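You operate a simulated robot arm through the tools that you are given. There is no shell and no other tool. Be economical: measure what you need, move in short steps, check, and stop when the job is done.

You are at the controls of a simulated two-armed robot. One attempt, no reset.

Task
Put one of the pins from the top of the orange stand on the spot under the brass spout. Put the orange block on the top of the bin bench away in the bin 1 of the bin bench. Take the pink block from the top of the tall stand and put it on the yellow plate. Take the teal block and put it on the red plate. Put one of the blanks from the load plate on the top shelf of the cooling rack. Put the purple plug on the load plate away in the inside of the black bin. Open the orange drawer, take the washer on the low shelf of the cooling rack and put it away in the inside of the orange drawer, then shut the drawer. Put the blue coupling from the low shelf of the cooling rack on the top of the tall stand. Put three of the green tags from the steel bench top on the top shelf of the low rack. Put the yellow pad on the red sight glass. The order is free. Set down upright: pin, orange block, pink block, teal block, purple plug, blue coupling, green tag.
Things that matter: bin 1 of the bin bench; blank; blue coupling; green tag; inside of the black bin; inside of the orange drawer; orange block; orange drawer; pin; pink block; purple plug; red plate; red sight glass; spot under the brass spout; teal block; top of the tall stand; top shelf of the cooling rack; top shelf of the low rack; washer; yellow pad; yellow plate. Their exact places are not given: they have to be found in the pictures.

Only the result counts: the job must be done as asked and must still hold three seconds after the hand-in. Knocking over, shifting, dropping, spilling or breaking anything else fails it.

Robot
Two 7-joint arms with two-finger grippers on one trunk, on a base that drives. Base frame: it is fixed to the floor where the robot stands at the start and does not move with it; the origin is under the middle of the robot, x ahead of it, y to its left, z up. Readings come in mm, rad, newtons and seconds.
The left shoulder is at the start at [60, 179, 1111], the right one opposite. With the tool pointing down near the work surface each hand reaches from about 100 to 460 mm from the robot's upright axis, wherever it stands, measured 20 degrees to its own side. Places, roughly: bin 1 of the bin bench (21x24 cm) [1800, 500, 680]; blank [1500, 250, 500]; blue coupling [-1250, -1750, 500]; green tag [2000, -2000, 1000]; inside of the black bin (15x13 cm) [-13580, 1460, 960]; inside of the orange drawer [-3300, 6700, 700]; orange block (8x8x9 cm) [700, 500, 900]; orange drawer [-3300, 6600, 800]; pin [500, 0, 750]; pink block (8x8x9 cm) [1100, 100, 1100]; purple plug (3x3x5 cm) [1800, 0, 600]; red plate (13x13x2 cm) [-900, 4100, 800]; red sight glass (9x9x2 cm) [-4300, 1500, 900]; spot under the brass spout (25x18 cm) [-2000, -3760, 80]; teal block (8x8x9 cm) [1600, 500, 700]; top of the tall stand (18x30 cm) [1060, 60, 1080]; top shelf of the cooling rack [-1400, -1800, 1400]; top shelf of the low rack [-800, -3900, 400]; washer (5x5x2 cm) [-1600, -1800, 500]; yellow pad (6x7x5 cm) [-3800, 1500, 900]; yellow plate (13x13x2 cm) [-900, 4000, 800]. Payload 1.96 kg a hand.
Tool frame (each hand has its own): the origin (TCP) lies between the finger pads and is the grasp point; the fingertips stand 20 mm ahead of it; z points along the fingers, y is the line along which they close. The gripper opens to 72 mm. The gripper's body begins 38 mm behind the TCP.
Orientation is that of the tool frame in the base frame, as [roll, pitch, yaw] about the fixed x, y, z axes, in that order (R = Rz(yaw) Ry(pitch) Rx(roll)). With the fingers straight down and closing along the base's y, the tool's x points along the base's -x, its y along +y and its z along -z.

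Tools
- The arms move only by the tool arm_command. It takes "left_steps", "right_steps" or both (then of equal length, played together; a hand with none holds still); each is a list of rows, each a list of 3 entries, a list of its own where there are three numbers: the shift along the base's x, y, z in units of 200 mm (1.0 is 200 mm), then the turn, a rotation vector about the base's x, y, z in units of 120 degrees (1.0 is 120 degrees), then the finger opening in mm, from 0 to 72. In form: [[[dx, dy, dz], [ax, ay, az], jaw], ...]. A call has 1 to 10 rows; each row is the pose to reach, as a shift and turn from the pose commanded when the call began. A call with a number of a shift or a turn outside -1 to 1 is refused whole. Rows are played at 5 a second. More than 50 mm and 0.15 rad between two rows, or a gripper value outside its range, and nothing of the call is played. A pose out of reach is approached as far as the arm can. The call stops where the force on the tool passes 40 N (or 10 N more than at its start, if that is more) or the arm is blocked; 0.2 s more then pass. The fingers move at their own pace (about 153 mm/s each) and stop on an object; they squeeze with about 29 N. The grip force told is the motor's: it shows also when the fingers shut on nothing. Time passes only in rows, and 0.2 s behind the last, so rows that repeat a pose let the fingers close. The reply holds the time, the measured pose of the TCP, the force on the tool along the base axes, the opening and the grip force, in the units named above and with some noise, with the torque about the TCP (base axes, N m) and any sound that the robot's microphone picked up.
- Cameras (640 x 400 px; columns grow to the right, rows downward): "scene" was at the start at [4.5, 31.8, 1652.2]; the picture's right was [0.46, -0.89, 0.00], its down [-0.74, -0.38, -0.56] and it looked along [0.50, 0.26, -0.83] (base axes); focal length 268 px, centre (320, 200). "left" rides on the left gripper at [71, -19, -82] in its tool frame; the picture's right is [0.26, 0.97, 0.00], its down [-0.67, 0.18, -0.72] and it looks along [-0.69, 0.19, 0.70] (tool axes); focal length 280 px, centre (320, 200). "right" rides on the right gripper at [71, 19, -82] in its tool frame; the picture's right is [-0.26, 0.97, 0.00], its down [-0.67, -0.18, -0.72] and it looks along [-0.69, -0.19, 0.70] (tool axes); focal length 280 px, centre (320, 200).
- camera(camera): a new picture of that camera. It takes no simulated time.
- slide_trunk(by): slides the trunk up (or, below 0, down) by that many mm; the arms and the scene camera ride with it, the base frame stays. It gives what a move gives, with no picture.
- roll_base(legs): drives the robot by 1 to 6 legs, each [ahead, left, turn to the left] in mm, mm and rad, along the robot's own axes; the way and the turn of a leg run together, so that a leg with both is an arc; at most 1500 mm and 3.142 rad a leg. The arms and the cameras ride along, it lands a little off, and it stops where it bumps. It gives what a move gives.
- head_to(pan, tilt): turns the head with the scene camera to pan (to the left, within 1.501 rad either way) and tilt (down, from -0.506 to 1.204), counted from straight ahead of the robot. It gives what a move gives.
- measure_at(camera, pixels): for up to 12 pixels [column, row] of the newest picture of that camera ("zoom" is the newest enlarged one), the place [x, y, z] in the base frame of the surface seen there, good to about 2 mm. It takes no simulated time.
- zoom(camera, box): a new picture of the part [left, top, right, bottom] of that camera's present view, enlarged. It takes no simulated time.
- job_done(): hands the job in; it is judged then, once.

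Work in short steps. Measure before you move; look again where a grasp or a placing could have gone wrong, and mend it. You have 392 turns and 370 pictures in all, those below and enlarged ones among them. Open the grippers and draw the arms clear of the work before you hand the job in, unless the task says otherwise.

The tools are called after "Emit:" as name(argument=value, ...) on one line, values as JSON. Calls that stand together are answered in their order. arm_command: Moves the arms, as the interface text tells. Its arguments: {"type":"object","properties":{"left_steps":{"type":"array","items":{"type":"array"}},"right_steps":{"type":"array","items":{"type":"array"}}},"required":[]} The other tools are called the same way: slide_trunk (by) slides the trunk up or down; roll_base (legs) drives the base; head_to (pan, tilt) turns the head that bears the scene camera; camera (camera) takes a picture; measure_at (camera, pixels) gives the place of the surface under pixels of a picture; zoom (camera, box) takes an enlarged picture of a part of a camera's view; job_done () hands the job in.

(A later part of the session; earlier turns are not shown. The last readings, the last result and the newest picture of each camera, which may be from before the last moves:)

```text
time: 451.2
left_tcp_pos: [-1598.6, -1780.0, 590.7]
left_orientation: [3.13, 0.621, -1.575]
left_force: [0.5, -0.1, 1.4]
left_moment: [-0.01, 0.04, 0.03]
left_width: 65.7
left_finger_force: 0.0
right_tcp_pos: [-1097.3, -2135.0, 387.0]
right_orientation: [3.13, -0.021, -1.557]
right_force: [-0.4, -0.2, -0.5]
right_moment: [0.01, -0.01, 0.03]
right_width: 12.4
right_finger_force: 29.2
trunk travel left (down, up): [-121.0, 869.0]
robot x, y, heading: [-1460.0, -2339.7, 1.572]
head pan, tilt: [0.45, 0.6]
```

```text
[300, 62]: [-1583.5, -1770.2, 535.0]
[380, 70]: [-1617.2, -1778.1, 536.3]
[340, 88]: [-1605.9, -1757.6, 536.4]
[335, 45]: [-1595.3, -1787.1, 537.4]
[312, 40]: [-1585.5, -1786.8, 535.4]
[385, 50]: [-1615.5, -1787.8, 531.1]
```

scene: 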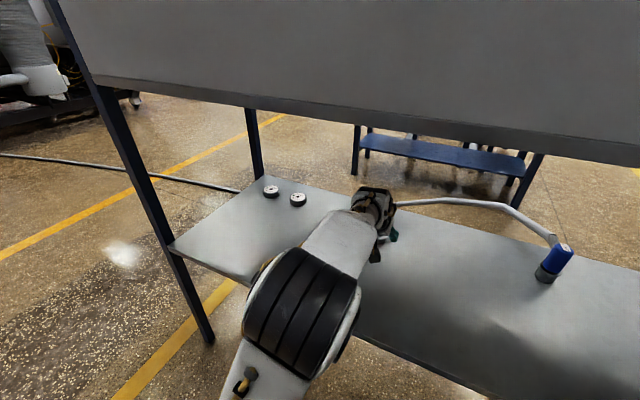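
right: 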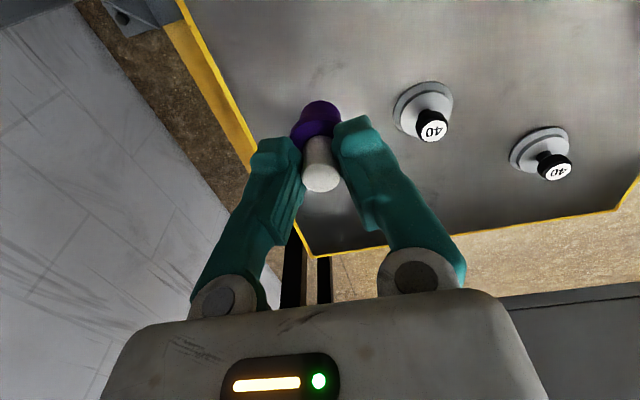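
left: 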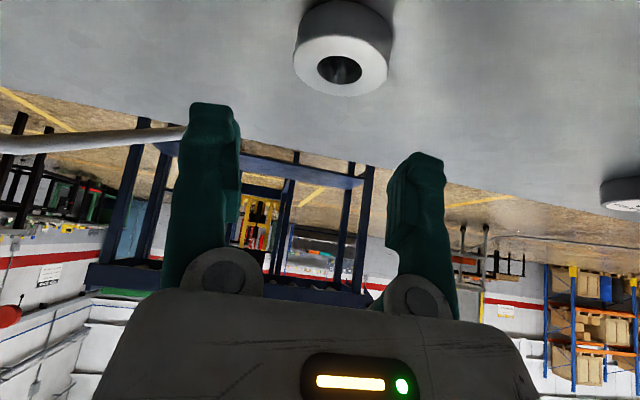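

Washer centre (−1601,−1773) confirmed. Shift 2 mm, lower by trunk 45 to z≈545.

Emit:
arm_command(left_steps=[[[-0.012, 0, 0], [0, 0, 0], 66]])

Emit:
slide_trunk(by=-45)

Emit:
camera(camera="left")

```text
time: 451.6
left_tcp_pos: [-1599.3, -1780.5, 591.8]
left_orientation: [3.13, 0.62, -1.574]
left_force: [0.1, -0.5, 0.6]
left_moment: [0.01, 0.0, 0.0]
left_width: 65.9
left_finger_force: 0.1
right_tcp_pos: [-1098.7, -2136.8, 387.4]
right_orientation: [3.128, -0.022, -1.555]
right_force: [0.1, 0.0, 0.2]
right_moment: [-0.01, 0.0, 0.02]
right_width: 12.7
right_finger_force: 29.0
trunk travel left (down, up): [-121.0, 869.0]
robot x, y, heading: [-1459.0, -2339.1, 1.576]
head pan, tilt: [0.45, 0.6]
```

```text
time: 452.5
left_tcp_pos: [-1600.2, -1779.7, 546.2]
left_orientation: [3.132, 0.619, -1.573]
left_force: [-0.4, 0.8, 0.2]
left_moment: [0.0, 0.0, -0.03]
left_width: 66.1
left_finger_force: 0.1
right_tcp_pos: [-1098.1, -2135.5, 342.6]
right_orientation: [3.131, -0.021, -1.559]
right_force: [1.0, -0.5, -0.7]
right_moment: [-0.01, 0.02, 0.01]
right_width: 12.6
right_finger_force: 29.1
trunk travel left (down, up): [-76.0, 914.0]
robot x, y, heading: [-1461.9, -2338.3, 1.575]
head pan, tilt: [0.45, 0.6]
```

```text
231 pictures are left
```

left: 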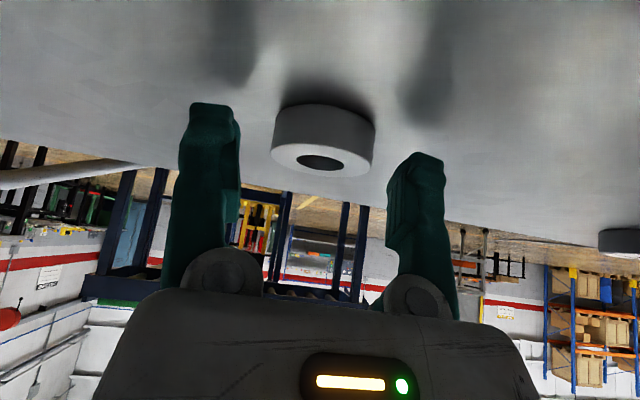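

Good, the washer is between the fingers. Close.

Emit:
arm_command(left_steps=[[[0, 0, 0], [0, 0, 0], 30], [[0, 0, 0], [0, 0, 0], 0], [[0, 0, 0], [0, 0, 0], 0], [[0, 0, 0], [0, 0, 0], 0]])

Emit:
camera(camera="left")

```text
time: 453.5
left_tcp_pos: [-1600.3, -1780.5, 546.0]
left_orientation: [3.132, 0.621, -1.575]
left_force: [0.6, -0.9, 1.4]
left_moment: [-0.02, -0.03, 0.0]
left_width: 42.4
left_finger_force: 28.6
right_tcp_pos: [-1098.4, -2135.8, 341.8]
right_orientation: [3.131, -0.022, -1.554]
right_force: [-0.5, 0.0, -0.8]
right_moment: [-0.02, 0.01, 0.02]
right_width: 12.5
right_finger_force: 29.2
trunk travel left (down, up): [-76.0, 914.0]
robot x, y, heading: [-1458.9, -2341.0, 1.57]
head pan, tilt: [0.45, 0.6]
```

```text
230 pictures are left
```

left: 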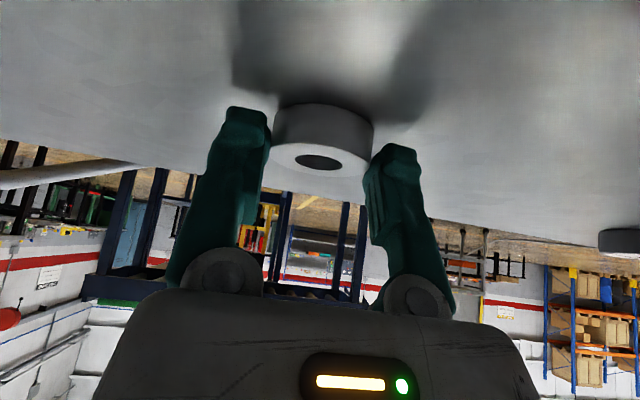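

Gripped at 42.4 mm. Lift with the trunk by 40 and back out.

Emit:
slide_trunk(by=40)

Emit:
roll_base(legs=[[-340, 0, 0]])

Emit:
camera(camera="left")

Emit:
camera(camera="right")

```text
time: 454.3
left_tcp_pos: [-1599.9, -1780.3, 586.3]
left_orientation: [3.132, 0.619, -1.572]
left_force: [0.0, 0.4, -1.6]
left_moment: [0.01, -0.01, 0.01]
left_width: 42.6
left_finger_force: 29.1
right_tcp_pos: [-1098.9, -2135.2, 382.9]
right_orientation: [3.129, -0.021, -1.558]
right_force: [0.4, -1.1, -0.7]
right_moment: [-0.02, 0.0, 0.02]
right_width: 12.5
right_finger_force: 28.4
trunk travel left (down, up): [-116.0, 874.0]
robot x, y, heading: [-1459.6, -2333.5, 1.576]
head pan, tilt: [0.45, 0.6]
```

```text
time: 456.5
left_tcp_pos: [-1598.7, -2119.3, 585.5]
left_orientation: [3.13, 0.618, -1.572]
left_force: [-0.3, 0.0, -1.8]
left_moment: [0.0, -0.01, 0.02]
left_width: 42.7
left_finger_force: 28.8
right_tcp_pos: [-1095.3, -2475.7, 381.0]
right_orientation: [3.129, -0.021, -1.556]
right_force: [0.9, 0.0, -0.9]
right_moment: [0.03, 0.02, -0.02]
right_width: 12.3
right_finger_force: 28.8
trunk travel left (down, up): [-116.0, 874.0]
robot x, y, heading: [-1456.3, -2676.7, 1.582]
head pan, tilt: [0.45, 0.6]
```

```text
229 pictures are left
```

left: 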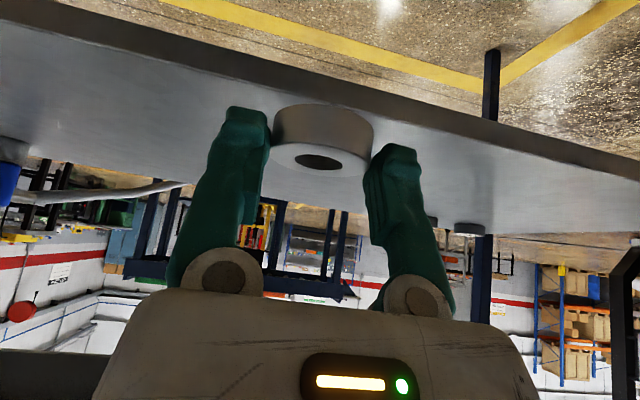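

```text
228 pictures are left
```

right: 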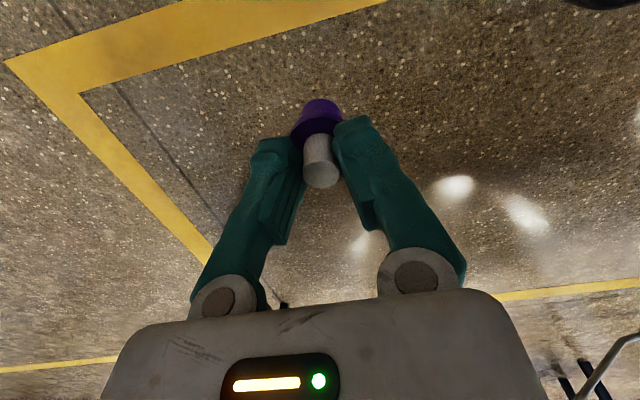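

Both held. Raise the trunk and drive back via the east side and the corridor to the north area.

Emit:
slide_trunk(by=400)

Emit:
roll_base(legs=[[0, -1250, -0.01], [950, 0, 0], [950, 0, 0], [0, 200, 0], [1250, 0, 0], [1250, 0, 0]])

```text
time: 460.4
left_tcp_pos: [-1598.6, -2120.3, 985.3]
left_orientation: [3.132, 0.621, -1.574]
left_force: [-0.2, 0.3, -0.7]
left_moment: [0.02, -0.01, -0.01]
left_width: 42.9
left_finger_force: 28.7
right_tcp_pos: [-1096.5, -2474.8, 782.5]
right_orientation: [3.129, -0.021, -1.555]
right_force: [-0.3, 0.7, -0.5]
right_moment: [-0.01, 0.01, -0.02]
right_width: 12.3
right_finger_force: 29.0
trunk travel left (down, up): [-516.0, 474.0]
robot x, y, heading: [-1460.0, -2680.5, 1.584]
head pan, tilt: [0.45, 0.6]
```

```text
time: 488.7
left_tcp_pos: [-467.7, 2274.5, 986.4]
left_orientation: [3.131, 0.62, -1.604]
left_force: [0.2, 0.6, -1.3]
left_moment: [-0.02, -0.02, 0.01]
left_width: 42.7
left_finger_force: 29.0
right_tcp_pos: [23.4, 1905.0, 781.8]
right_orientation: [3.129, -0.019, -1.587]
right_force: [-0.9, -0.3, -0.3]
right_moment: [0.02, -0.01, -0.01]
right_width: 12.5
right_finger_force: 29.4
trunk travel left (down, up): [-516.0, 474.0]
robot x, y, heading: [-347.7, 1713.2, 1.551]
head pan, tilt: [0.45, 0.6]
```

Emit:
roll_base(legs=[[1150, 0, 0.02], [0, 0, 1.571], [1350, 0, 0], [1350, 0, 0]])

Emit:
head_to(pan=0.0, tilt=0.25)

Emit:
camera(camera="scene")

```text
time: 511.0
left_tcp_pos: [-3591.3, 2777.5, 986.3]
left_orientation: [3.132, 0.618, -0.02]
left_force: [0.7, 0.0, -1.7]
left_moment: [0.0, -0.05, 0.0]
left_width: 42.4
left_finger_force: 29.2
right_tcp_pos: [-3226.5, 3272.7, 781.9]
right_orientation: [3.129, -0.022, -0.004]
right_force: [-0.4, 1.2, 0.1]
right_moment: [0.01, -0.02, 0.02]
right_width: 12.4
right_finger_force: 29.3
trunk travel left (down, up): [-516.0, 474.0]
robot x, y, heading: [-3031.3, 2907.1, 3.128]
head pan, tilt: [0.45, 0.6]
```

```text
time: 511.9
left_tcp_pos: [-3590.1, 2777.0, 986.9]
left_orientation: [3.131, 0.618, -0.019]
left_force: [-0.5, -0.6, -1.1]
left_moment: [0.01, 0.0, -0.02]
left_width: 42.4
left_finger_force: 29.0
right_tcp_pos: [-3225.6, 3273.9, 782.8]
right_orientation: [3.13, -0.02, -0.003]
right_force: [-0.1, -0.7, -0.3]
right_moment: [0.0, 0.03, 0.01]
right_width: 12.3
right_finger_force: 28.9
trunk travel left (down, up): [-516.0, 474.0]
robot x, y, heading: [-3030.3, 2910.2, 3.124]
head pan, tilt: [0.0, 0.25]
```

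```text
227 pictures are left
```

scene: 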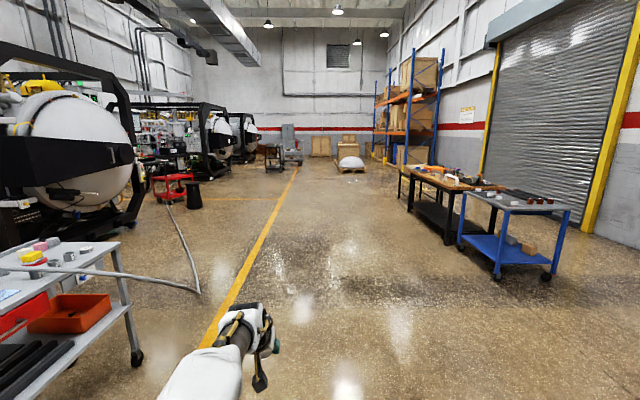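

The aisle west is free. Drive about 8.7 m ahead.

Emit:
roll_base(legs=[[1450, 0, 0.02], [1450, 0, 0], [1450, 0, 0], [1450, 0, 0], [1450, 0, 0], [1300, 0, 0]])

Emit:
head_to(pan=0.35, tilt=0.3)

Emit:
camera(camera="scene")

```text
time: 552.6
left_tcp_pos: [-12149.2, 2542.1, 985.0]
left_orientation: [3.131, 0.619, 0.03]
left_force: [0.1, 0.5, -1.7]
left_moment: [-0.01, -0.03, 0.02]
left_width: 42.4
left_finger_force: 28.8
right_tcp_pos: [-11809.9, 3054.6, 783.4]
right_orientation: [3.13, -0.021, 0.046]
right_force: [0.3, -0.5, 0.1]
right_moment: [-0.02, -0.01, -0.01]
right_width: 12.3
right_finger_force: 29.1
trunk travel left (down, up): [-516.0, 474.0]
robot x, y, heading: [-11596.8, 2699.6, -3.106]
head pan, tilt: [0.0, 0.25]
```

```text
time: 553.4
left_tcp_pos: [-12147.7, 2541.5, 985.9]
left_orientation: [3.131, 0.619, 0.03]
left_force: [0.9, -0.1, -2.4]
left_moment: [-0.01, 0.01, -0.01]
left_width: 42.3
left_finger_force: 29.2
right_tcp_pos: [-11810.1, 3055.6, 781.7]
right_orientation: [3.129, -0.022, 0.045]
right_force: [0.1, -0.1, -0.6]
right_moment: [0.04, 0.03, 0.0]
right_width: 12.5
right_finger_force: 28.8
trunk travel left (down, up): [-516.0, 474.0]
robot x, y, heading: [-11594.7, 2697.1, -3.101]
head pan, tilt: [0.351, 0.3]
```

```text
226 pictures are left
```

scene: 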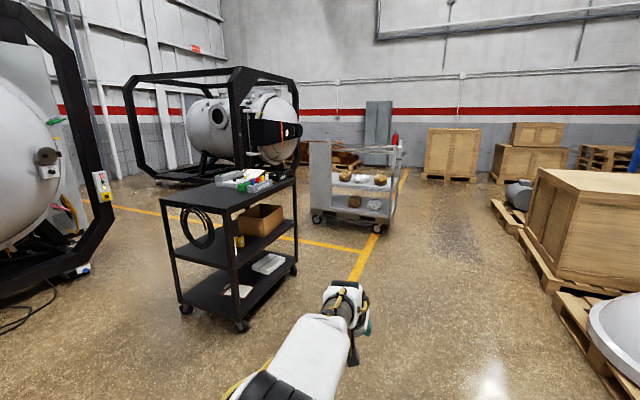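

Emit:
zoom(camera="scene", box=[150, 150, 310, 250])

Emit:
measure_at(camera="scene", pixels=[[220, 215], [165, 197], [292, 182], [240, 330], [185, 308], [295, 270], [255, 185], [240, 175]])

```text
4.00 times, centred on (230, 200) of scene
```

zoom: 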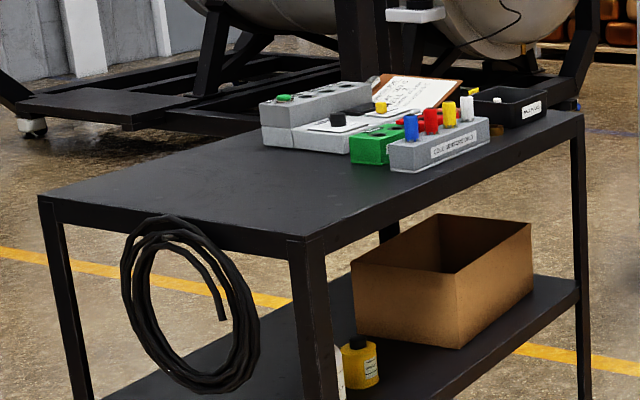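

```text
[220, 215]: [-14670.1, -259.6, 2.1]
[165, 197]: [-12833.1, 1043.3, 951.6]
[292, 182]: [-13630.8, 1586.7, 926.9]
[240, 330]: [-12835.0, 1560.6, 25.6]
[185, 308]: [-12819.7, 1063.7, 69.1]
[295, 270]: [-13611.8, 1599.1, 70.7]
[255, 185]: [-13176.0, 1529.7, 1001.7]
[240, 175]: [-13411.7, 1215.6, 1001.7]
```

Emit:
measure_at(camera="scene", pixels=[[376, 232], [318, 220], [395, 205], [340, 180], [278, 172], [280, 178], [273, 176], [284, 170], [570, 290], [600, 380]])

Emit:
roll_base(legs=[[1000, 0, 0], [810, 0, 0], [0, 0, 1.535]])

Emit:
head_to(pan=-0.1, tilt=0.7)

Emit:
camera(camera="scene")

```text
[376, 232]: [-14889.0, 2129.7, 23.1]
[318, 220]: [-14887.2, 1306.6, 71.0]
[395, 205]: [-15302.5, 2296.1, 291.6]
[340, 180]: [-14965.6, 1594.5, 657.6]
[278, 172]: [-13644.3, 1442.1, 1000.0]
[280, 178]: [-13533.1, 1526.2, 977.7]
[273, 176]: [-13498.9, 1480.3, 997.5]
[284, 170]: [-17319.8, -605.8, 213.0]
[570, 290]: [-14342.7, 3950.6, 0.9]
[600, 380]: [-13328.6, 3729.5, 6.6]
```

```text
time: 566.2
left_tcp_pos: [-13265.7, 2066.1, 986.9]
left_orientation: [3.13, 0.619, 1.561]
left_force: [-0.3, 0.4, -1.8]
left_moment: [0.06, -0.02, -0.01]
left_width: 42.6
left_finger_force: 29.9
right_tcp_pos: [-13765.7, 2426.4, 782.0]
right_orientation: [3.129, -0.021, 1.577]
right_force: [0.3, -0.6, 0.3]
right_moment: [0.01, 0.0, 0.0]
right_width: 12.1
right_finger_force: 29.2
trunk travel left (down, up): [-516.0, 474.0]
robot x, y, heading: [-13399.9, 2629.0, -1.57]
head pan, tilt: [0.351, 0.3]
```

```text
time: 567.1
left_tcp_pos: [-13266.0, 2066.0, 986.2]
left_orientation: [3.131, 0.62, 1.559]
left_force: [-0.1, 0.3, -1.4]
left_moment: [0.0, -0.02, 0.01]
left_width: 42.3
left_finger_force: 29.0
right_tcp_pos: [-13765.4, 2425.5, 781.4]
right_orientation: [3.13, -0.021, 1.577]
right_force: [0.8, -0.8, 0.1]
right_moment: [-0.04, -0.01, 0.0]
right_width: 12.5
right_finger_force: 29.2
trunk travel left (down, up): [-516.0, 474.0]
robot x, y, heading: [-13403.6, 2625.6, -1.571]
head pan, tilt: [-0.099, 0.7]
```

```text
224 pictures are left
```

scene: 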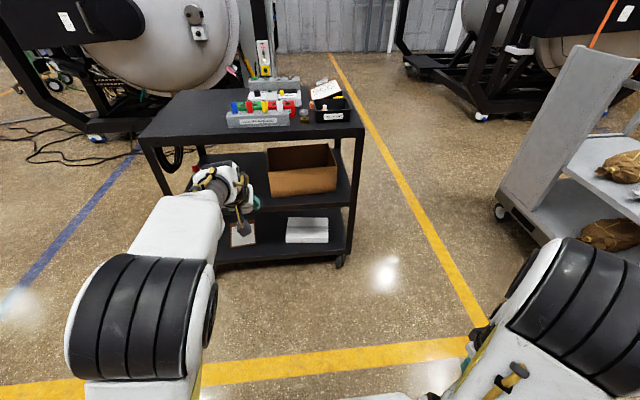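

Emit:
zoom(camera="scene", box=[220, 70, 380, 140])

Emit:
measure_at(camera="scene", pixels=[[315, 107], [349, 107], [316, 97], [345, 96], [332, 118], [330, 104], [355, 128], [250, 135], [500, 210], [338, 265]])

```text
4.00 times, centred on (300, 105) of scene
```

zoom: 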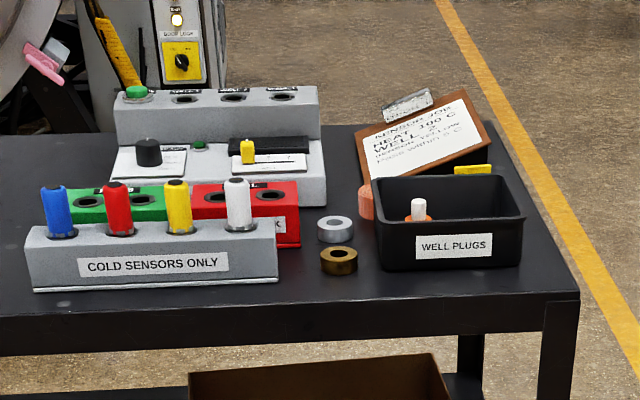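

```text
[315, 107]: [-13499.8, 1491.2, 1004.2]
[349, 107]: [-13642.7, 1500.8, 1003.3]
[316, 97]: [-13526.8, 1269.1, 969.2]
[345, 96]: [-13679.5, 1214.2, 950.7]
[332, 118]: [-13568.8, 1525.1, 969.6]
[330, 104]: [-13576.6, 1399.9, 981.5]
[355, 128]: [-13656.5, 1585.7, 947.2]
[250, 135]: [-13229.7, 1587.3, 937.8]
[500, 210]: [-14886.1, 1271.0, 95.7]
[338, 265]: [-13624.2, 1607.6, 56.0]
```

"WELL PLUGS" bin: x −13500…−13645, y 1395…1525, rim z 1004. Raise the trunk 350 and drive 690 ahead.

Emit:
slide_trunk(by=340)

Emit:
roll_base(legs=[[690, 0, 0]])

Emit:
arm_command(right_steps=[[[0.1, 0, 0], [0, 0, 0], 0], [[0.25, -0.1, 0], [0, 0, 0], 0], [[0.4, -0.25, 0], [0, 0, 0], 0], [[0.55, -0.42, 0], [0, 0, 0], 0], [[0.7, -0.6, 0], [0, 0, 0], 0], [[0.8, -0.8, 0], [0, 0, 0], 0], [[0.85, -1, 0], [0, 0, 0], 0]])

Emit:
camera(camera="right")

Emit:
camera(camera="scene")

```text
time: 570.5
left_tcp_pos: [-13265.1, 2065.5, 1326.0]
left_orientation: [3.132, 0.62, 1.56]
left_force: [0.6, 0.1, -1.8]
left_moment: [0.05, -0.01, -0.02]
left_width: 42.3
left_finger_force: 28.9
right_tcp_pos: [-13765.9, 2425.2, 1122.4]
right_orientation: [3.13, -0.021, 1.58]
right_force: [0.5, 0.9, -0.8]
right_moment: [-0.02, -0.01, -0.01]
right_width: 12.4
right_finger_force: 29.2
trunk travel left (down, up): [-856.0, 134.0]
robot x, y, heading: [-13407.3, 2629.3, -1.578]
head pan, tilt: [-0.099, 0.7]
```

```text
time: 574.3
left_tcp_pos: [-13266.0, 1370.5, 1326.2]
left_orientation: [3.132, 0.621, 1.562]
left_force: [-0.1, -0.1, -1.5]
left_moment: [0.01, 0.03, -0.02]
left_width: 42.3
left_finger_force: 29.0
right_tcp_pos: [-13767.0, 1730.4, 1123.1]
right_orientation: [3.129, -0.02, 1.578]
right_force: [0.8, 0.1, -0.4]
right_moment: [-0.02, -0.04, 0.02]
right_width: 12.0
right_finger_force: 29.1
trunk travel left (down, up): [-856.0, 134.0]
robot x, y, heading: [-13398.7, 1929.5, -1.578]
head pan, tilt: [-0.099, 0.7]
```

```text
time: 575.9
left_tcp_pos: [-13265.0, 1368.5, 1325.0]
left_orientation: [3.132, 0.621, 1.563]
left_force: [-0.4, 0.2, -1.9]
left_moment: [0.03, 0.0, 0.0]
left_width: 42.2
left_finger_force: 29.4
right_tcp_pos: [-13596.2, 1528.8, 1120.8]
right_orientation: [3.13, -0.021, 1.577]
right_force: [0.4, -0.3, -0.3]
right_moment: [0.03, 0.03, -0.01]
right_width: 12.2
right_finger_force: 29.2
right hand out of reach, approached as far as the arm can: row 1, 2, 3
trunk travel left (down, up): [-856.0, 134.0]
robot x, y, heading: [-13403.0, 1931.9, -1.573]
head pan, tilt: [-0.099, 0.7]
```

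```text
222 pictures are left
```

right: 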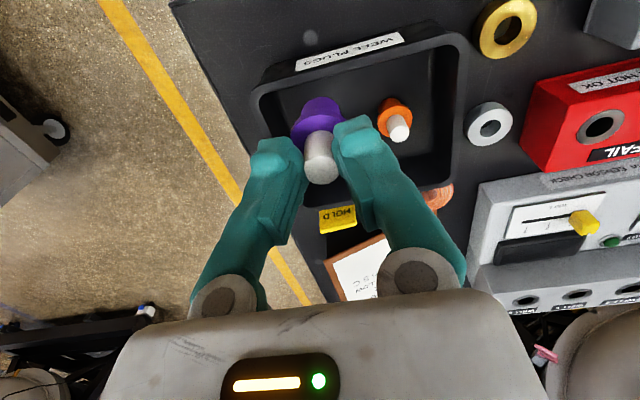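

```text
221 pictures are left
```

scene: 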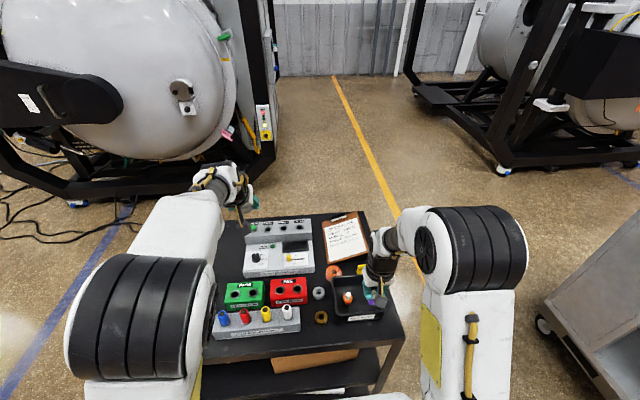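

Emit:
measure_at(camera="right", pixels=[[262, 90], [455, 45], [448, 180], [280, 115], [360, 90], [300, 90], [395, 105], [398, 128], [420, 150], [430, 60]])

```text
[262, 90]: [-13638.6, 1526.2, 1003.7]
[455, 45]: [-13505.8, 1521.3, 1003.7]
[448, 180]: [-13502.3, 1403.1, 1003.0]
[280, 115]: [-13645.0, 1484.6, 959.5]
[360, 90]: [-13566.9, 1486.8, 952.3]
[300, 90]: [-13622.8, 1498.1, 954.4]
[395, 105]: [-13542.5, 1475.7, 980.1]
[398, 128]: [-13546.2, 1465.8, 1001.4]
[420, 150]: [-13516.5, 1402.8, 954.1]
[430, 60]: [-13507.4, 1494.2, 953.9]
```

Target inside the bin: (−13600,1452), floor z 953. Move over and lower to just above the floor.

Emit:
arm_command(right_steps=[[[-0.01, -0.15, 0], [0, 0, 0], 0], [[-0.02, -0.3, 0], [0, 0, 0], 0], [[-0.02, -0.385, -0.1], [0, 0, 0], 0], [[-0.02, -0.385, -0.25], [0, 0, 0], 0], [[-0.02, -0.385, -0.4], [0, 0, 0], 0], [[-0.02, -0.385, -0.5], [0, 0, 0], 0], [[-0.02, -0.385, -0.55], [0, 0, 0], 0]])

Emit:
camera(camera="right")

```text
time: 577.5
left_tcp_pos: [-13266.6, 1371.5, 1326.2]
left_orientation: [3.13, 0.619, 1.562]
left_force: [1.0, -0.7, -1.5]
left_moment: [0.03, 0.03, 0.04]
left_width: 42.5
left_finger_force: 28.7
right_tcp_pos: [-13599.0, 1452.6, 1010.6]
right_orientation: [3.129, -0.02, 1.577]
right_force: [-0.7, -0.6, 1.2]
right_moment: [-0.01, 0.02, -0.01]
right_width: 12.2
right_finger_force: 29.2
trunk travel left (down, up): [-856.0, 134.0]
robot x, y, heading: [-13400.9, 1932.8, -1.574]
head pan, tilt: [-0.099, 0.7]
```

```text
220 pictures are left
```

right: 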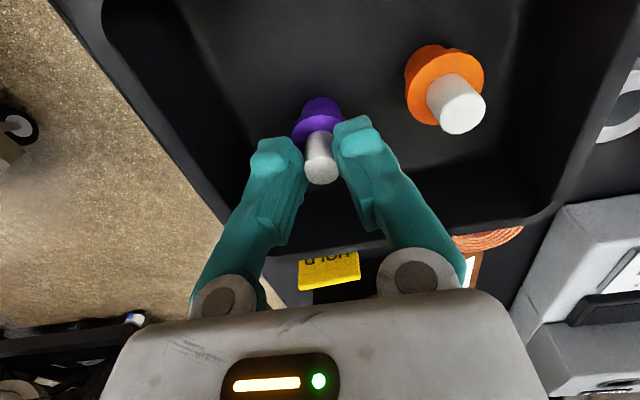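

Lower to contact in 2 mm steps.

Emit:
arm_command(right_steps=[[[0, 0, -0.01], [0, 0, 0], 0], [[0, 0, -0.02], [0, 0, 0], 0], [[0, 0, -0.03], [0, 0, 0], 0]])

```text
time: 578.3
left_tcp_pos: [-13265.8, 1373.9, 1328.2]
left_orientation: [3.132, 0.621, 1.563]
left_force: [0.6, 0.0, -1.4]
left_moment: [0.03, 0.0, 0.0]
left_width: 42.1
left_finger_force: 28.7
right_tcp_pos: [-13599.6, 1454.9, 1007.5]
right_orientation: [3.132, -0.017, 1.579]
right_force: [0.2, -1.6, 26.3]
right_moment: [-0.2, 0.0, 0.0]
right_width: 12.4
right_finger_force: 29.2
trunk travel left (down, up): [-856.0, 134.0]
robot x, y, heading: [-13398.4, 1926.2, -1.573]
head pan, tilt: [-0.099, 0.7]
```

Contact (26 N). Ease 4 mm, open to 34, rise out.

Emit:
arm_command(right_steps=[[[0, 0, 0.02], [0, 0, 0], 0], [[0, 0, 0.02], [0, 0, 0], 32], [[0, 0, 0.02], [0, 0, 0], 32], [[0, 0, 0.1], [0, 0, 0], 32], [[0, 0, 0.25], [0, 0, 0], 32], [[0, 0, 0.4], [0, 0, 0], 32], [[0, 0.1, 0.55], [0, 0, 0], 32]])

Emit:
camera(camera="right")

```text
time: 579.9
left_tcp_pos: [-13266.1, 1373.2, 1327.3]
left_orientation: [3.131, 0.621, 1.561]
left_force: [-0.5, -0.9, -2.2]
left_moment: [0.0, -0.04, -0.02]
left_width: 42.0
left_finger_force: 29.0
right_tcp_pos: [-13601.3, 1475.8, 1116.6]
right_orientation: [3.13, -0.022, 1.577]
right_force: [-0.5, -0.2, 0.2]
right_moment: [-0.01, 0.01, -0.02]
right_width: 31.7
right_finger_force: 0.0
trunk travel left (down, up): [-856.0, 134.0]
robot x, y, heading: [-13399.6, 1931.4, -1.574]
head pan, tilt: [-0.099, 0.7]
```

```text
219 pictures are left
```

right: 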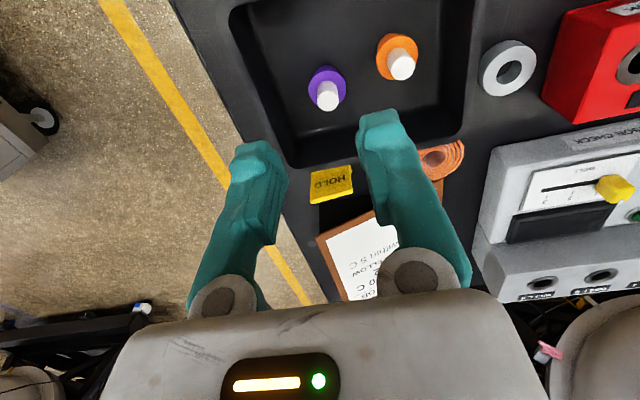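

Plug stands in the bin. Back out and drive east along the aisle.

Emit:
roll_base(legs=[[-1000, 0, 0.0], [0, 1450, 0.0], [0, 1450, 0], [0, 1450, 0], [0, 1450, 0], [0, 1450, 0]])

```text
time: 619.0
left_tcp_pos: [-6017.1, 2625.4, 1326.2]
left_orientation: [3.133, 0.62, 1.618]
left_force: [1.5, 0.5, -2.0]
left_moment: [0.02, -0.01, -0.01]
left_width: 41.7
left_finger_force: 28.7
right_tcp_pos: [-6356.9, 2708.3, 1116.4]
right_orientation: [3.129, -0.02, 1.636]
right_force: [0.7, 0.4, 0.1]
right_moment: [0.03, -0.01, -0.02]
right_width: 32.1
right_finger_force: 0.1
trunk travel left (down, up): [-856.0, 134.0]
robot x, y, heading: [-6185.0, 3177.3, -1.512]
head pan, tilt: [-0.099, 0.7]
```

Emit:
roll_base(legs=[[0, 1400, -0.06], [0, 1400, 0], [0, 0, 3.14], [1100, 0, 0], [900, 0, 0]])

Emit:
head_to(pan=0.0, tilt=0.5)

Emit:
camera(camera="scene")

```text
time: 649.6
left_tcp_pos: [-3459.6, 5758.7, 1326.6]
left_orientation: [3.131, 0.621, -1.596]
left_force: [-0.1, 0.0, 0.2]
left_moment: [-0.04, 0.01, -0.03]
left_width: 0.1
left_finger_force: 28.3
right_tcp_pos: [-3127.2, 5650.4, 1115.9]
right_orientation: [3.129, -0.02, -1.582]
right_force: [0.1, -0.6, 0.7]
right_moment: [-0.01, 0.0, 0.0]
right_width: 31.9
right_finger_force: 0.1
trunk travel left (down, up): [-856.0, 134.0]
robot x, y, heading: [-3335.4, 5198.2, 1.552]
head pan, tilt: [-0.099, 0.7]
```

```text
time: 650.3
left_tcp_pos: [-3459.9, 5761.0, 1326.5]
left_orientation: [3.131, 0.618, -1.597]
left_force: [-0.6, -1.5, -0.3]
left_moment: [-0.02, 0.0, 0.0]
left_width: 0.2
left_finger_force: 29.2
right_tcp_pos: [-3127.0, 5652.0, 1115.8]
right_orientation: [3.13, -0.022, -1.583]
right_force: [-0.2, 0.0, -0.4]
right_moment: [-0.01, 0.0, -0.02]
right_width: 31.8
right_finger_force: 0.1
trunk travel left (down, up): [-856.0, 134.0]
robot x, y, heading: [-3337.6, 5199.5, 1.549]
head pan, tilt: [0.0, 0.499]
```

```text
218 pictures are left
```

scene: 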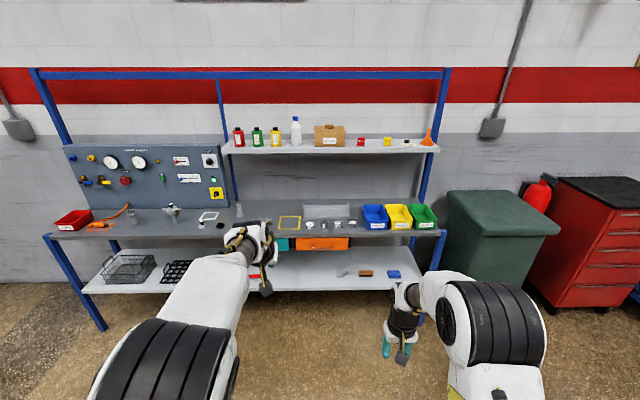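

The washer slipped from the left hand during this last drive (width 0.1). Find it: look around on the floor.

Emit:
head_to(pan=0.0, tilt=1.0)

Emit:
camera(camera="scene")

Emit:
roll_base(legs=[[0, 0, 3.14]])

Emit:
head_to(pan=0.0, tilt=0.6)

Emit:
camera(camera="scene")

```text
time: 651.2
left_tcp_pos: [-3459.1, 5759.3, 1326.9]
left_orientation: [3.131, 0.62, -1.596]
left_force: [0.0, 0.5, 0.4]
left_moment: [-0.05, 0.02, 0.02]
left_width: 0.1
left_finger_force: 29.7
right_tcp_pos: [-3127.5, 5650.9, 1115.6]
right_orientation: [3.129, -0.021, -1.582]
right_force: [0.0, 0.6, -0.2]
right_moment: [0.0, 0.02, 0.01]
right_width: 32.0
right_finger_force: 0.1
trunk travel left (down, up): [-856.0, 134.0]
robot x, y, heading: [-3333.0, 5198.4, 1.551]
head pan, tilt: [0.0, 1.0]
```

```text
217 pictures are left
```

scene: 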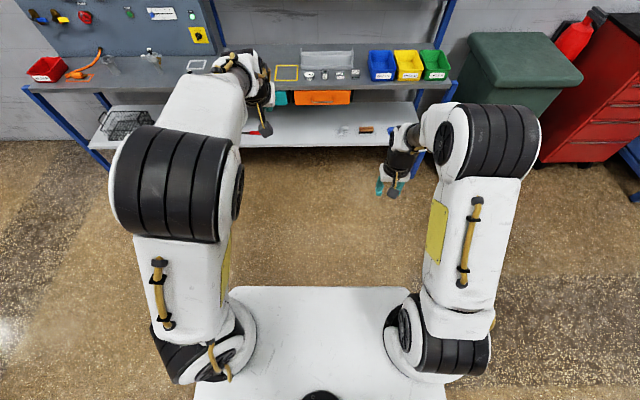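

```text
time: 658.9
left_tcp_pos: [-3223.8, 4633.2, 1324.6]
left_orientation: [3.131, 0.62, 1.512]
left_force: [0.3, 0.3, 0.5]
left_moment: [0.0, 0.02, -0.01]
left_width: 0.0
left_finger_force: 28.3
right_tcp_pos: [-3554.6, 4750.9, 1115.8]
right_orientation: [3.129, -0.021, 1.528]
right_force: [-0.1, 0.5, -0.8]
right_moment: [0.01, -0.01, -0.01]
right_width: 31.7
right_finger_force: 0.1
trunk travel left (down, up): [-856.0, 134.0]
robot x, y, heading: [-3333.7, 5199.9, -1.616]
head pan, tilt: [0.0, 1.0]
```

```text
time: 659.8
left_tcp_pos: [-3224.6, 4633.1, 1326.2]
left_orientation: [3.129, 0.62, 1.513]
left_force: [0.3, -0.4, 0.5]
left_moment: [-0.01, 0.03, -0.03]
left_width: 0.2
left_finger_force: 28.9
right_tcp_pos: [-3555.0, 4751.3, 1114.7]
right_orientation: [3.129, -0.021, 1.528]
right_force: [0.1, -0.7, -0.3]
right_moment: [-0.01, 0.03, -0.02]
right_width: 32.0
right_finger_force: 0.0
trunk travel left (down, up): [-856.0, 134.0]
robot x, y, heading: [-3331.9, 5197.7, -1.619]
head pan, tilt: [0.0, 0.6]
```

```text
216 pictures are left
```

scene: 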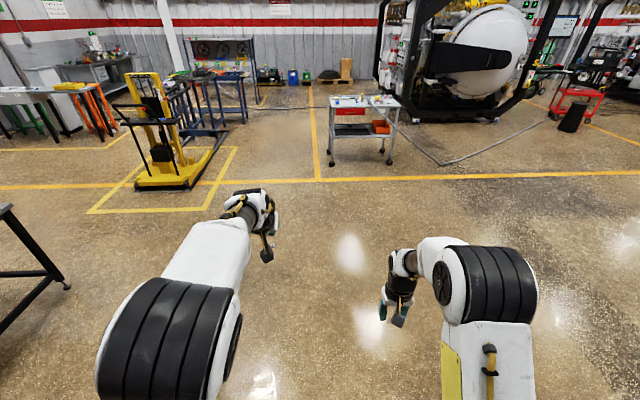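

Zoom over the floor strip where the hand passed.

Emit:
zoom(camera="scene", box=[260, 150, 460, 275])

Emit:
zoom(camera="scene", box=[440, 150, 640, 275])

```text
3.20 times, centred on (360, 212) of scene
```

zoom: 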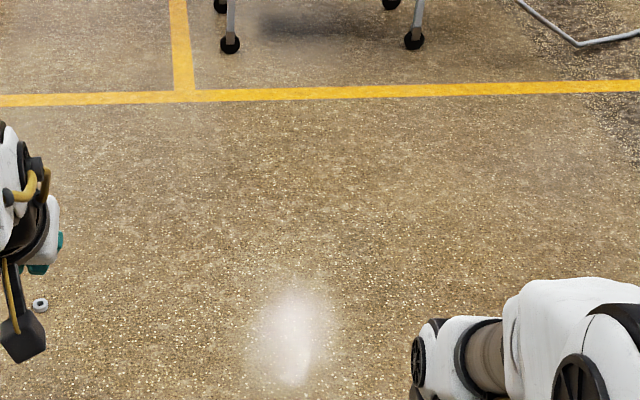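

```text
3.20 times, centred on (540, 212) of scene
```

zoom: 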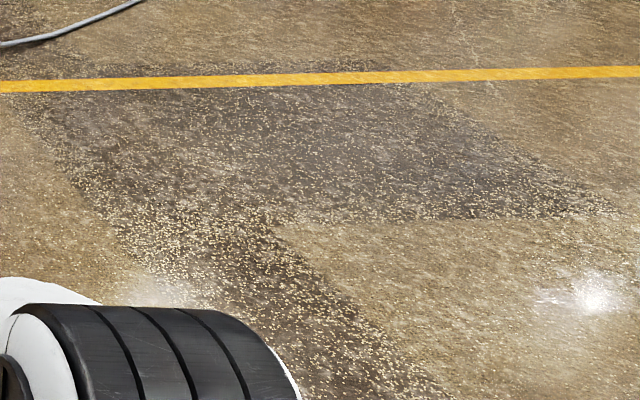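

A ring is visible at (272,245). Measure it.

Emit:
measure_at(camera="scene", pixels=[[272, 245], [273, 244], [274, 246], [278, 250]])

Emit:
zoom(camera="scene", box=[250, 225, 300, 265])

```text
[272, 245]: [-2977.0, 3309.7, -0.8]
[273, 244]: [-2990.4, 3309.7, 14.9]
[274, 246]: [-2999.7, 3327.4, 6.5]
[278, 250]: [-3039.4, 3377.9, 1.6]
```

```text
10.00 times, centred on (275, 245) of scene
```

zoom: 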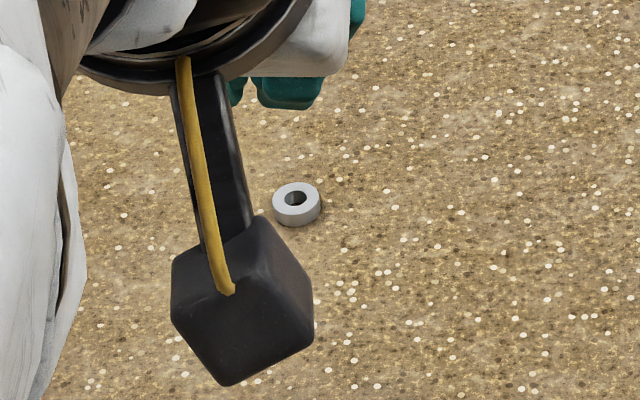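

The washer lies flat at (−2993,3312). Drive so it is ahead-right, and lower the trunk fully to pick it with the right hand.

Emit:
roll_base(legs=[[720, 245, 0.047], [720, 245, 0]])

Emit:
slide_trunk(by=-400)

Emit:
slide_trunk(by=-400)

Emit:
camera(camera="right")

Emit:
camera(camera="scene")

```text
time: 667.6
left_tcp_pos: [-2731.8, 3195.9, 1327.3]
left_orientation: [3.13, 0.619, 1.556]
left_force: [-0.7, 0.2, 0.8]
left_moment: [0.01, 0.01, 0.01]
left_width: 0.0
left_finger_force: 29.1
right_tcp_pos: [-3066.8, 3299.5, 1115.7]
right_orientation: [3.129, -0.02, 1.571]
right_force: [0.6, 0.6, -0.4]
right_moment: [0.0, -0.04, 0.01]
right_width: 32.0
right_finger_force: 0.1
trunk travel left (down, up): [-856.0, 134.0]
robot x, y, heading: [-2865.1, 3754.7, -1.575]
head pan, tilt: [0.0, 0.6]
```

```text
time: 671.4
left_tcp_pos: [-2731.3, 3196.1, 926.5]
left_orientation: [3.131, 0.618, 1.556]
left_force: [-0.2, -0.2, 0.2]
left_moment: [0.02, 0.0, -0.04]
left_width: 0.3
left_finger_force: 28.9
right_tcp_pos: [-3065.3, 3300.4, 715.5]
right_orientation: [3.128, -0.021, 1.573]
right_force: [0.2, 0.8, 0.2]
right_moment: [-0.01, -0.02, -0.01]
right_width: 32.2
right_finger_force: 0.2
trunk travel left (down, up): [-456.0, 534.0]
robot x, y, heading: [-2862.0, 3756.8, -1.577]
head pan, tilt: [0.0, 0.6]
```

```text
time: 675.2
left_tcp_pos: [-2732.9, 3197.3, 527.1]
left_orientation: [3.131, 0.62, 1.554]
left_force: [-0.1, 0.5, 0.6]
left_moment: [-0.02, -0.02, 0.0]
left_width: 0.0
left_finger_force: 29.0
right_tcp_pos: [-3065.1, 3301.9, 315.8]
right_orientation: [3.128, -0.02, 1.572]
right_force: [-0.6, 0.5, 0.2]
right_moment: [0.0, -0.02, -0.04]
right_width: 32.4
right_finger_force: 0.0
trunk travel left (down, up): [-56.0, 934.0]
robot x, y, heading: [-2862.5, 3761.5, -1.576]
head pan, tilt: [0.0, 0.6]
```

```text
212 pictures are left
```

right: 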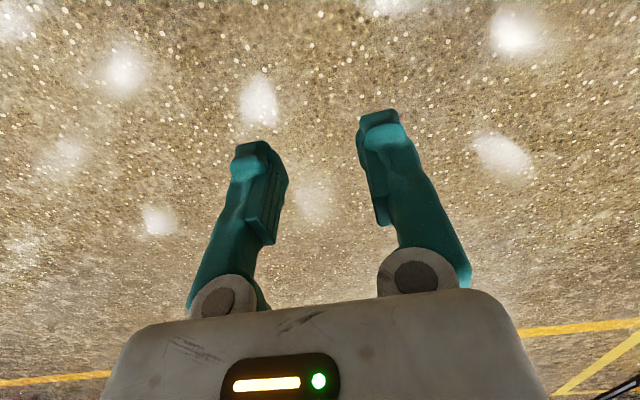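

```text
211 pictures are left
```

scene: 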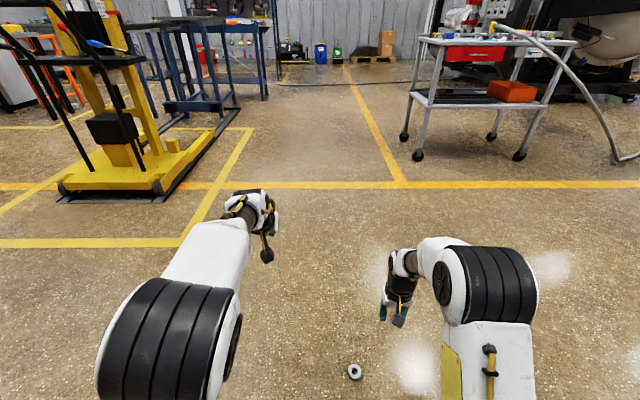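

Emit:
measure_at(camera="scene", pixels=[[354, 366], [354, 377], [348, 371], [361, 371]])

Emit:
zoom(camera="scene", box=[330, 350, 380, 390])

```text
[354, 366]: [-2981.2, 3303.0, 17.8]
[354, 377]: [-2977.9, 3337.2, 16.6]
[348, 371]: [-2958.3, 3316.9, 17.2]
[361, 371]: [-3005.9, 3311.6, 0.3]
```

```text
10.00 times, centred on (355, 370) of scene
```

zoom: 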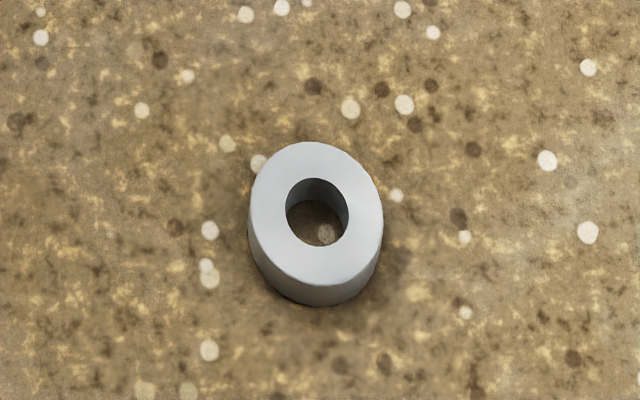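

Emit:
measure_at(camera="zoom", pixels=[[258, 205], [378, 218], [317, 148], [317, 278]])

```text
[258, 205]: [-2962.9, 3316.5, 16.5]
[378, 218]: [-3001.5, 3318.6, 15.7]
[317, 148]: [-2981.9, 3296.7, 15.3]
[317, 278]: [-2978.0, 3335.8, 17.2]
```

Centre (−2981.5,3317), top z 16. Move the right hand above it and down to z≈116.

Emit:
arm_command(right_steps=[[[0.15, 0.03, -0.1], [0, 0, 0], 70], [[0.3, 0.06, -0.25], [0, 0, 0], 70], [[0.418, 0.075, -0.42], [0, 0, 0], 70], [[0.418, 0.075, -0.62], [0, 0, 0], 70], [[0.418, 0.075, -0.82], [0, 0, 0], 70], [[0.418, 0.075, -1.0], [0, 0, 0], 70]])

Emit:
camera(camera="right")

```text
time: 676.6
left_tcp_pos: [-2732.6, 3197.0, 527.0]
left_orientation: [3.131, 0.62, 1.556]
left_force: [-0.4, -0.1, 0.5]
left_moment: [-0.01, -0.01, -0.02]
left_width: 0.0
left_finger_force: 28.8
right_tcp_pos: [-2979.9, 3316.0, 115.7]
right_orientation: [3.129, -0.021, 1.572]
right_force: [-0.1, -0.3, -0.4]
right_moment: [0.0, 0.01, 0.0]
right_width: 70.2
right_finger_force: 0.0
trunk travel left (down, up): [-56.0, 934.0]
robot x, y, heading: [-2865.2, 3756.2, -1.575]
head pan, tilt: [0.0, 0.6]
```

```text
209 pictures are left
```

right: 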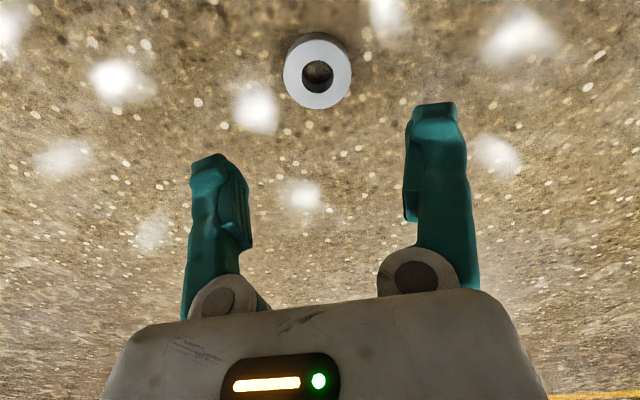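

Centred. Descend to z≈22 and close.

Emit:
arm_command(right_steps=[[[0, 0.003, -0.2], [0, 0, 0], 70], [[0, 0.003, -0.38], [0, 0, 0], 70], [[0, 0.003, -0.465], [0, 0, 0], 70], [[0, 0.003, -0.465], [0, 0, 0], 70], [[0, 0.003, -0.465], [0, 0, 0], 0], [[0, 0.003, -0.465], [0, 0, 0], 0], [[0, 0.003, -0.465], [0, 0, 0], 0], [[0, 0.003, -0.44], [0, 0, 0], 0], [[0, 0.003, -0.35], [0, 0, 0], 0], [[0, 0.003, -0.2], [0, 0, 0], 0]])

Emit:
camera(camera="right")

```text
time: 678.8
left_tcp_pos: [-2731.8, 3196.4, 525.8]
left_orientation: [3.13, 0.619, 1.555]
left_force: [0.7, 0.0, -0.2]
left_moment: [-0.02, 0.03, -0.04]
left_width: 0.0
left_finger_force: 29.3
right_tcp_pos: [-2982.8, 3316.0, 76.1]
right_orientation: [3.129, -0.02, 1.572]
right_force: [-0.2, 0.4, -1.1]
right_moment: [-0.01, -0.01, -0.01]
right_width: 42.8
right_finger_force: 29.1
trunk travel left (down, up): [-56.0, 934.0]
robot x, y, heading: [-2866.6, 3758.7, -1.579]
head pan, tilt: [0.0, 0.6]
```

```text
208 pictures are left
```

right: 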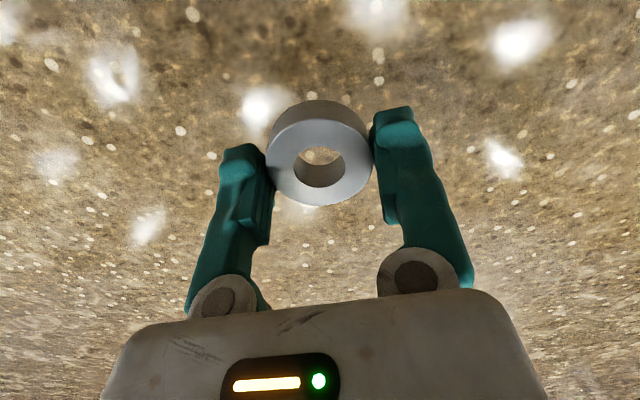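

Washer held at the tips. Raise the trunk, then go back to the shelf, facing +y.

Emit:
slide_trunk(by=400)

Emit:
slide_trunk(by=270)

Emit:
roll_base(legs=[[-800, -300, 0], [-700, -150, 0], [0, 0, 3.14]])

Emit:
camera(camera="scene")

```text
time: 682.7
left_tcp_pos: [-2731.7, 3195.1, 926.1]
left_orientation: [3.131, 0.621, 1.553]
left_force: [0.6, 0.4, 0.4]
left_moment: [0.02, -0.02, -0.01]
left_width: 0.0
left_finger_force: 29.2
right_tcp_pos: [-2982.8, 3316.0, 475.8]
right_orientation: [3.13, -0.02, 1.571]
right_force: [-0.2, 1.0, -1.4]
right_moment: [-0.01, 0.03, 0.03]
right_width: 42.6
right_finger_force: 28.4
trunk travel left (down, up): [-456.0, 534.0]
robot x, y, heading: [-2864.8, 3753.2, -1.572]
head pan, tilt: [0.0, 0.6]
```

```text
time: 685.4
left_tcp_pos: [-2732.6, 3196.6, 1195.6]
left_orientation: [3.132, 0.618, 1.555]
left_force: [0.1, 0.2, 0.7]
left_moment: [-0.03, 0.02, -0.01]
left_width: 0.0
left_finger_force: 29.1
right_tcp_pos: [-2981.0, 3315.8, 745.3]
right_orientation: [3.129, -0.023, 1.57]
right_force: [-0.2, -0.4, -1.6]
right_moment: [0.02, 0.0, -0.02]
right_width: 42.5
right_finger_force: 29.4
trunk travel left (down, up): [-726.0, 264.0]
robot x, y, heading: [-2862.8, 3755.8, -1.576]
head pan, tilt: [0.0, 0.6]
```

```text
time: 700.9
left_tcp_pos: [-3432.9, 5826.1, 1195.9]
left_orientation: [3.133, 0.62, -1.577]
left_force: [-0.1, -0.4, 0.2]
left_moment: [0.02, -0.01, 0.02]
left_width: 0.0
left_finger_force: 29.2
right_tcp_pos: [-3181.6, 5707.2, 746.1]
right_orientation: [3.13, -0.021, -1.562]
right_force: [-0.1, -0.3, -1.8]
right_moment: [-0.02, -0.02, -0.01]
right_width: 42.4
right_finger_force: 29.4
trunk travel left (down, up): [-726.0, 264.0]
robot x, y, heading: [-3296.3, 5267.0, 1.573]
head pan, tilt: [0.0, 0.6]
```

```text
207 pictures are left
```

scene: 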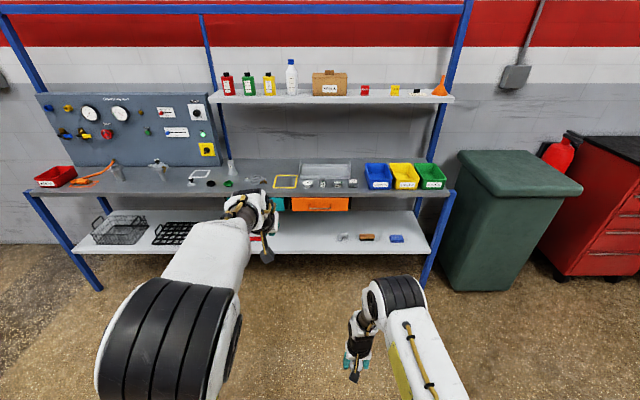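

Emit:
zoom(camera="scene", box=[260, 160, 390, 240])

Emit:
measure_at(camera="scene", pixels=[[293, 203], [348, 203], [320, 198], [320, 209], [320, 192], [282, 204], [320, 185], [300, 215], [350, 195], [440, 235]])

```text
4.92 times, centred on (325, 200) of scene
```

zoom: 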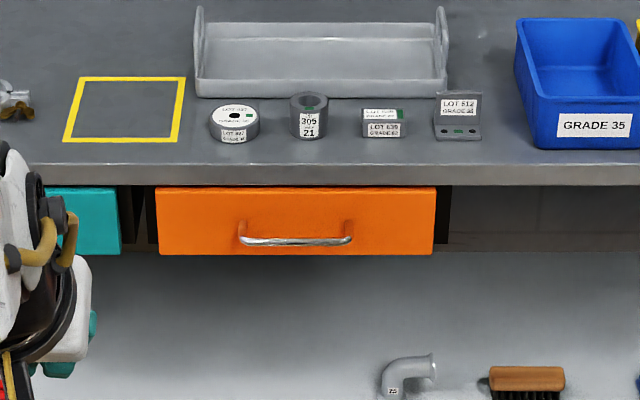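

```text
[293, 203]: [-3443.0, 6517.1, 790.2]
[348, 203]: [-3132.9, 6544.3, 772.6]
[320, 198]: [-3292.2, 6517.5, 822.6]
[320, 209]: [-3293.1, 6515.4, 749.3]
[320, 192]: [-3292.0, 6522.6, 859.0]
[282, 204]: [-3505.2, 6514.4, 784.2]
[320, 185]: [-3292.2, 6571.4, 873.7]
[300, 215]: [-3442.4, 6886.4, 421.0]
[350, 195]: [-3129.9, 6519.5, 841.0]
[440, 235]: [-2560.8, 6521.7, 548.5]
```

Emit:
measure_at(camera="zoom", pixels=[[295, 239], [270, 240], [330, 239], [295, 242], [243, 230], [348, 228], [295, 252], [295, 215], [200, 250], [400, 190]])

```text
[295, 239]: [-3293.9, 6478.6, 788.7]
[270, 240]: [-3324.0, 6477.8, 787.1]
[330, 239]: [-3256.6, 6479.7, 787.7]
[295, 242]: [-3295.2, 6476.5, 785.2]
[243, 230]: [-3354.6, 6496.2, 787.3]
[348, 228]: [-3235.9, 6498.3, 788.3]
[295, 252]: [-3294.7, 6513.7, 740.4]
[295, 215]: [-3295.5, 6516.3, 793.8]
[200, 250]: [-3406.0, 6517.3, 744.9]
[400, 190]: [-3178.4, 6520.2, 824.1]
```

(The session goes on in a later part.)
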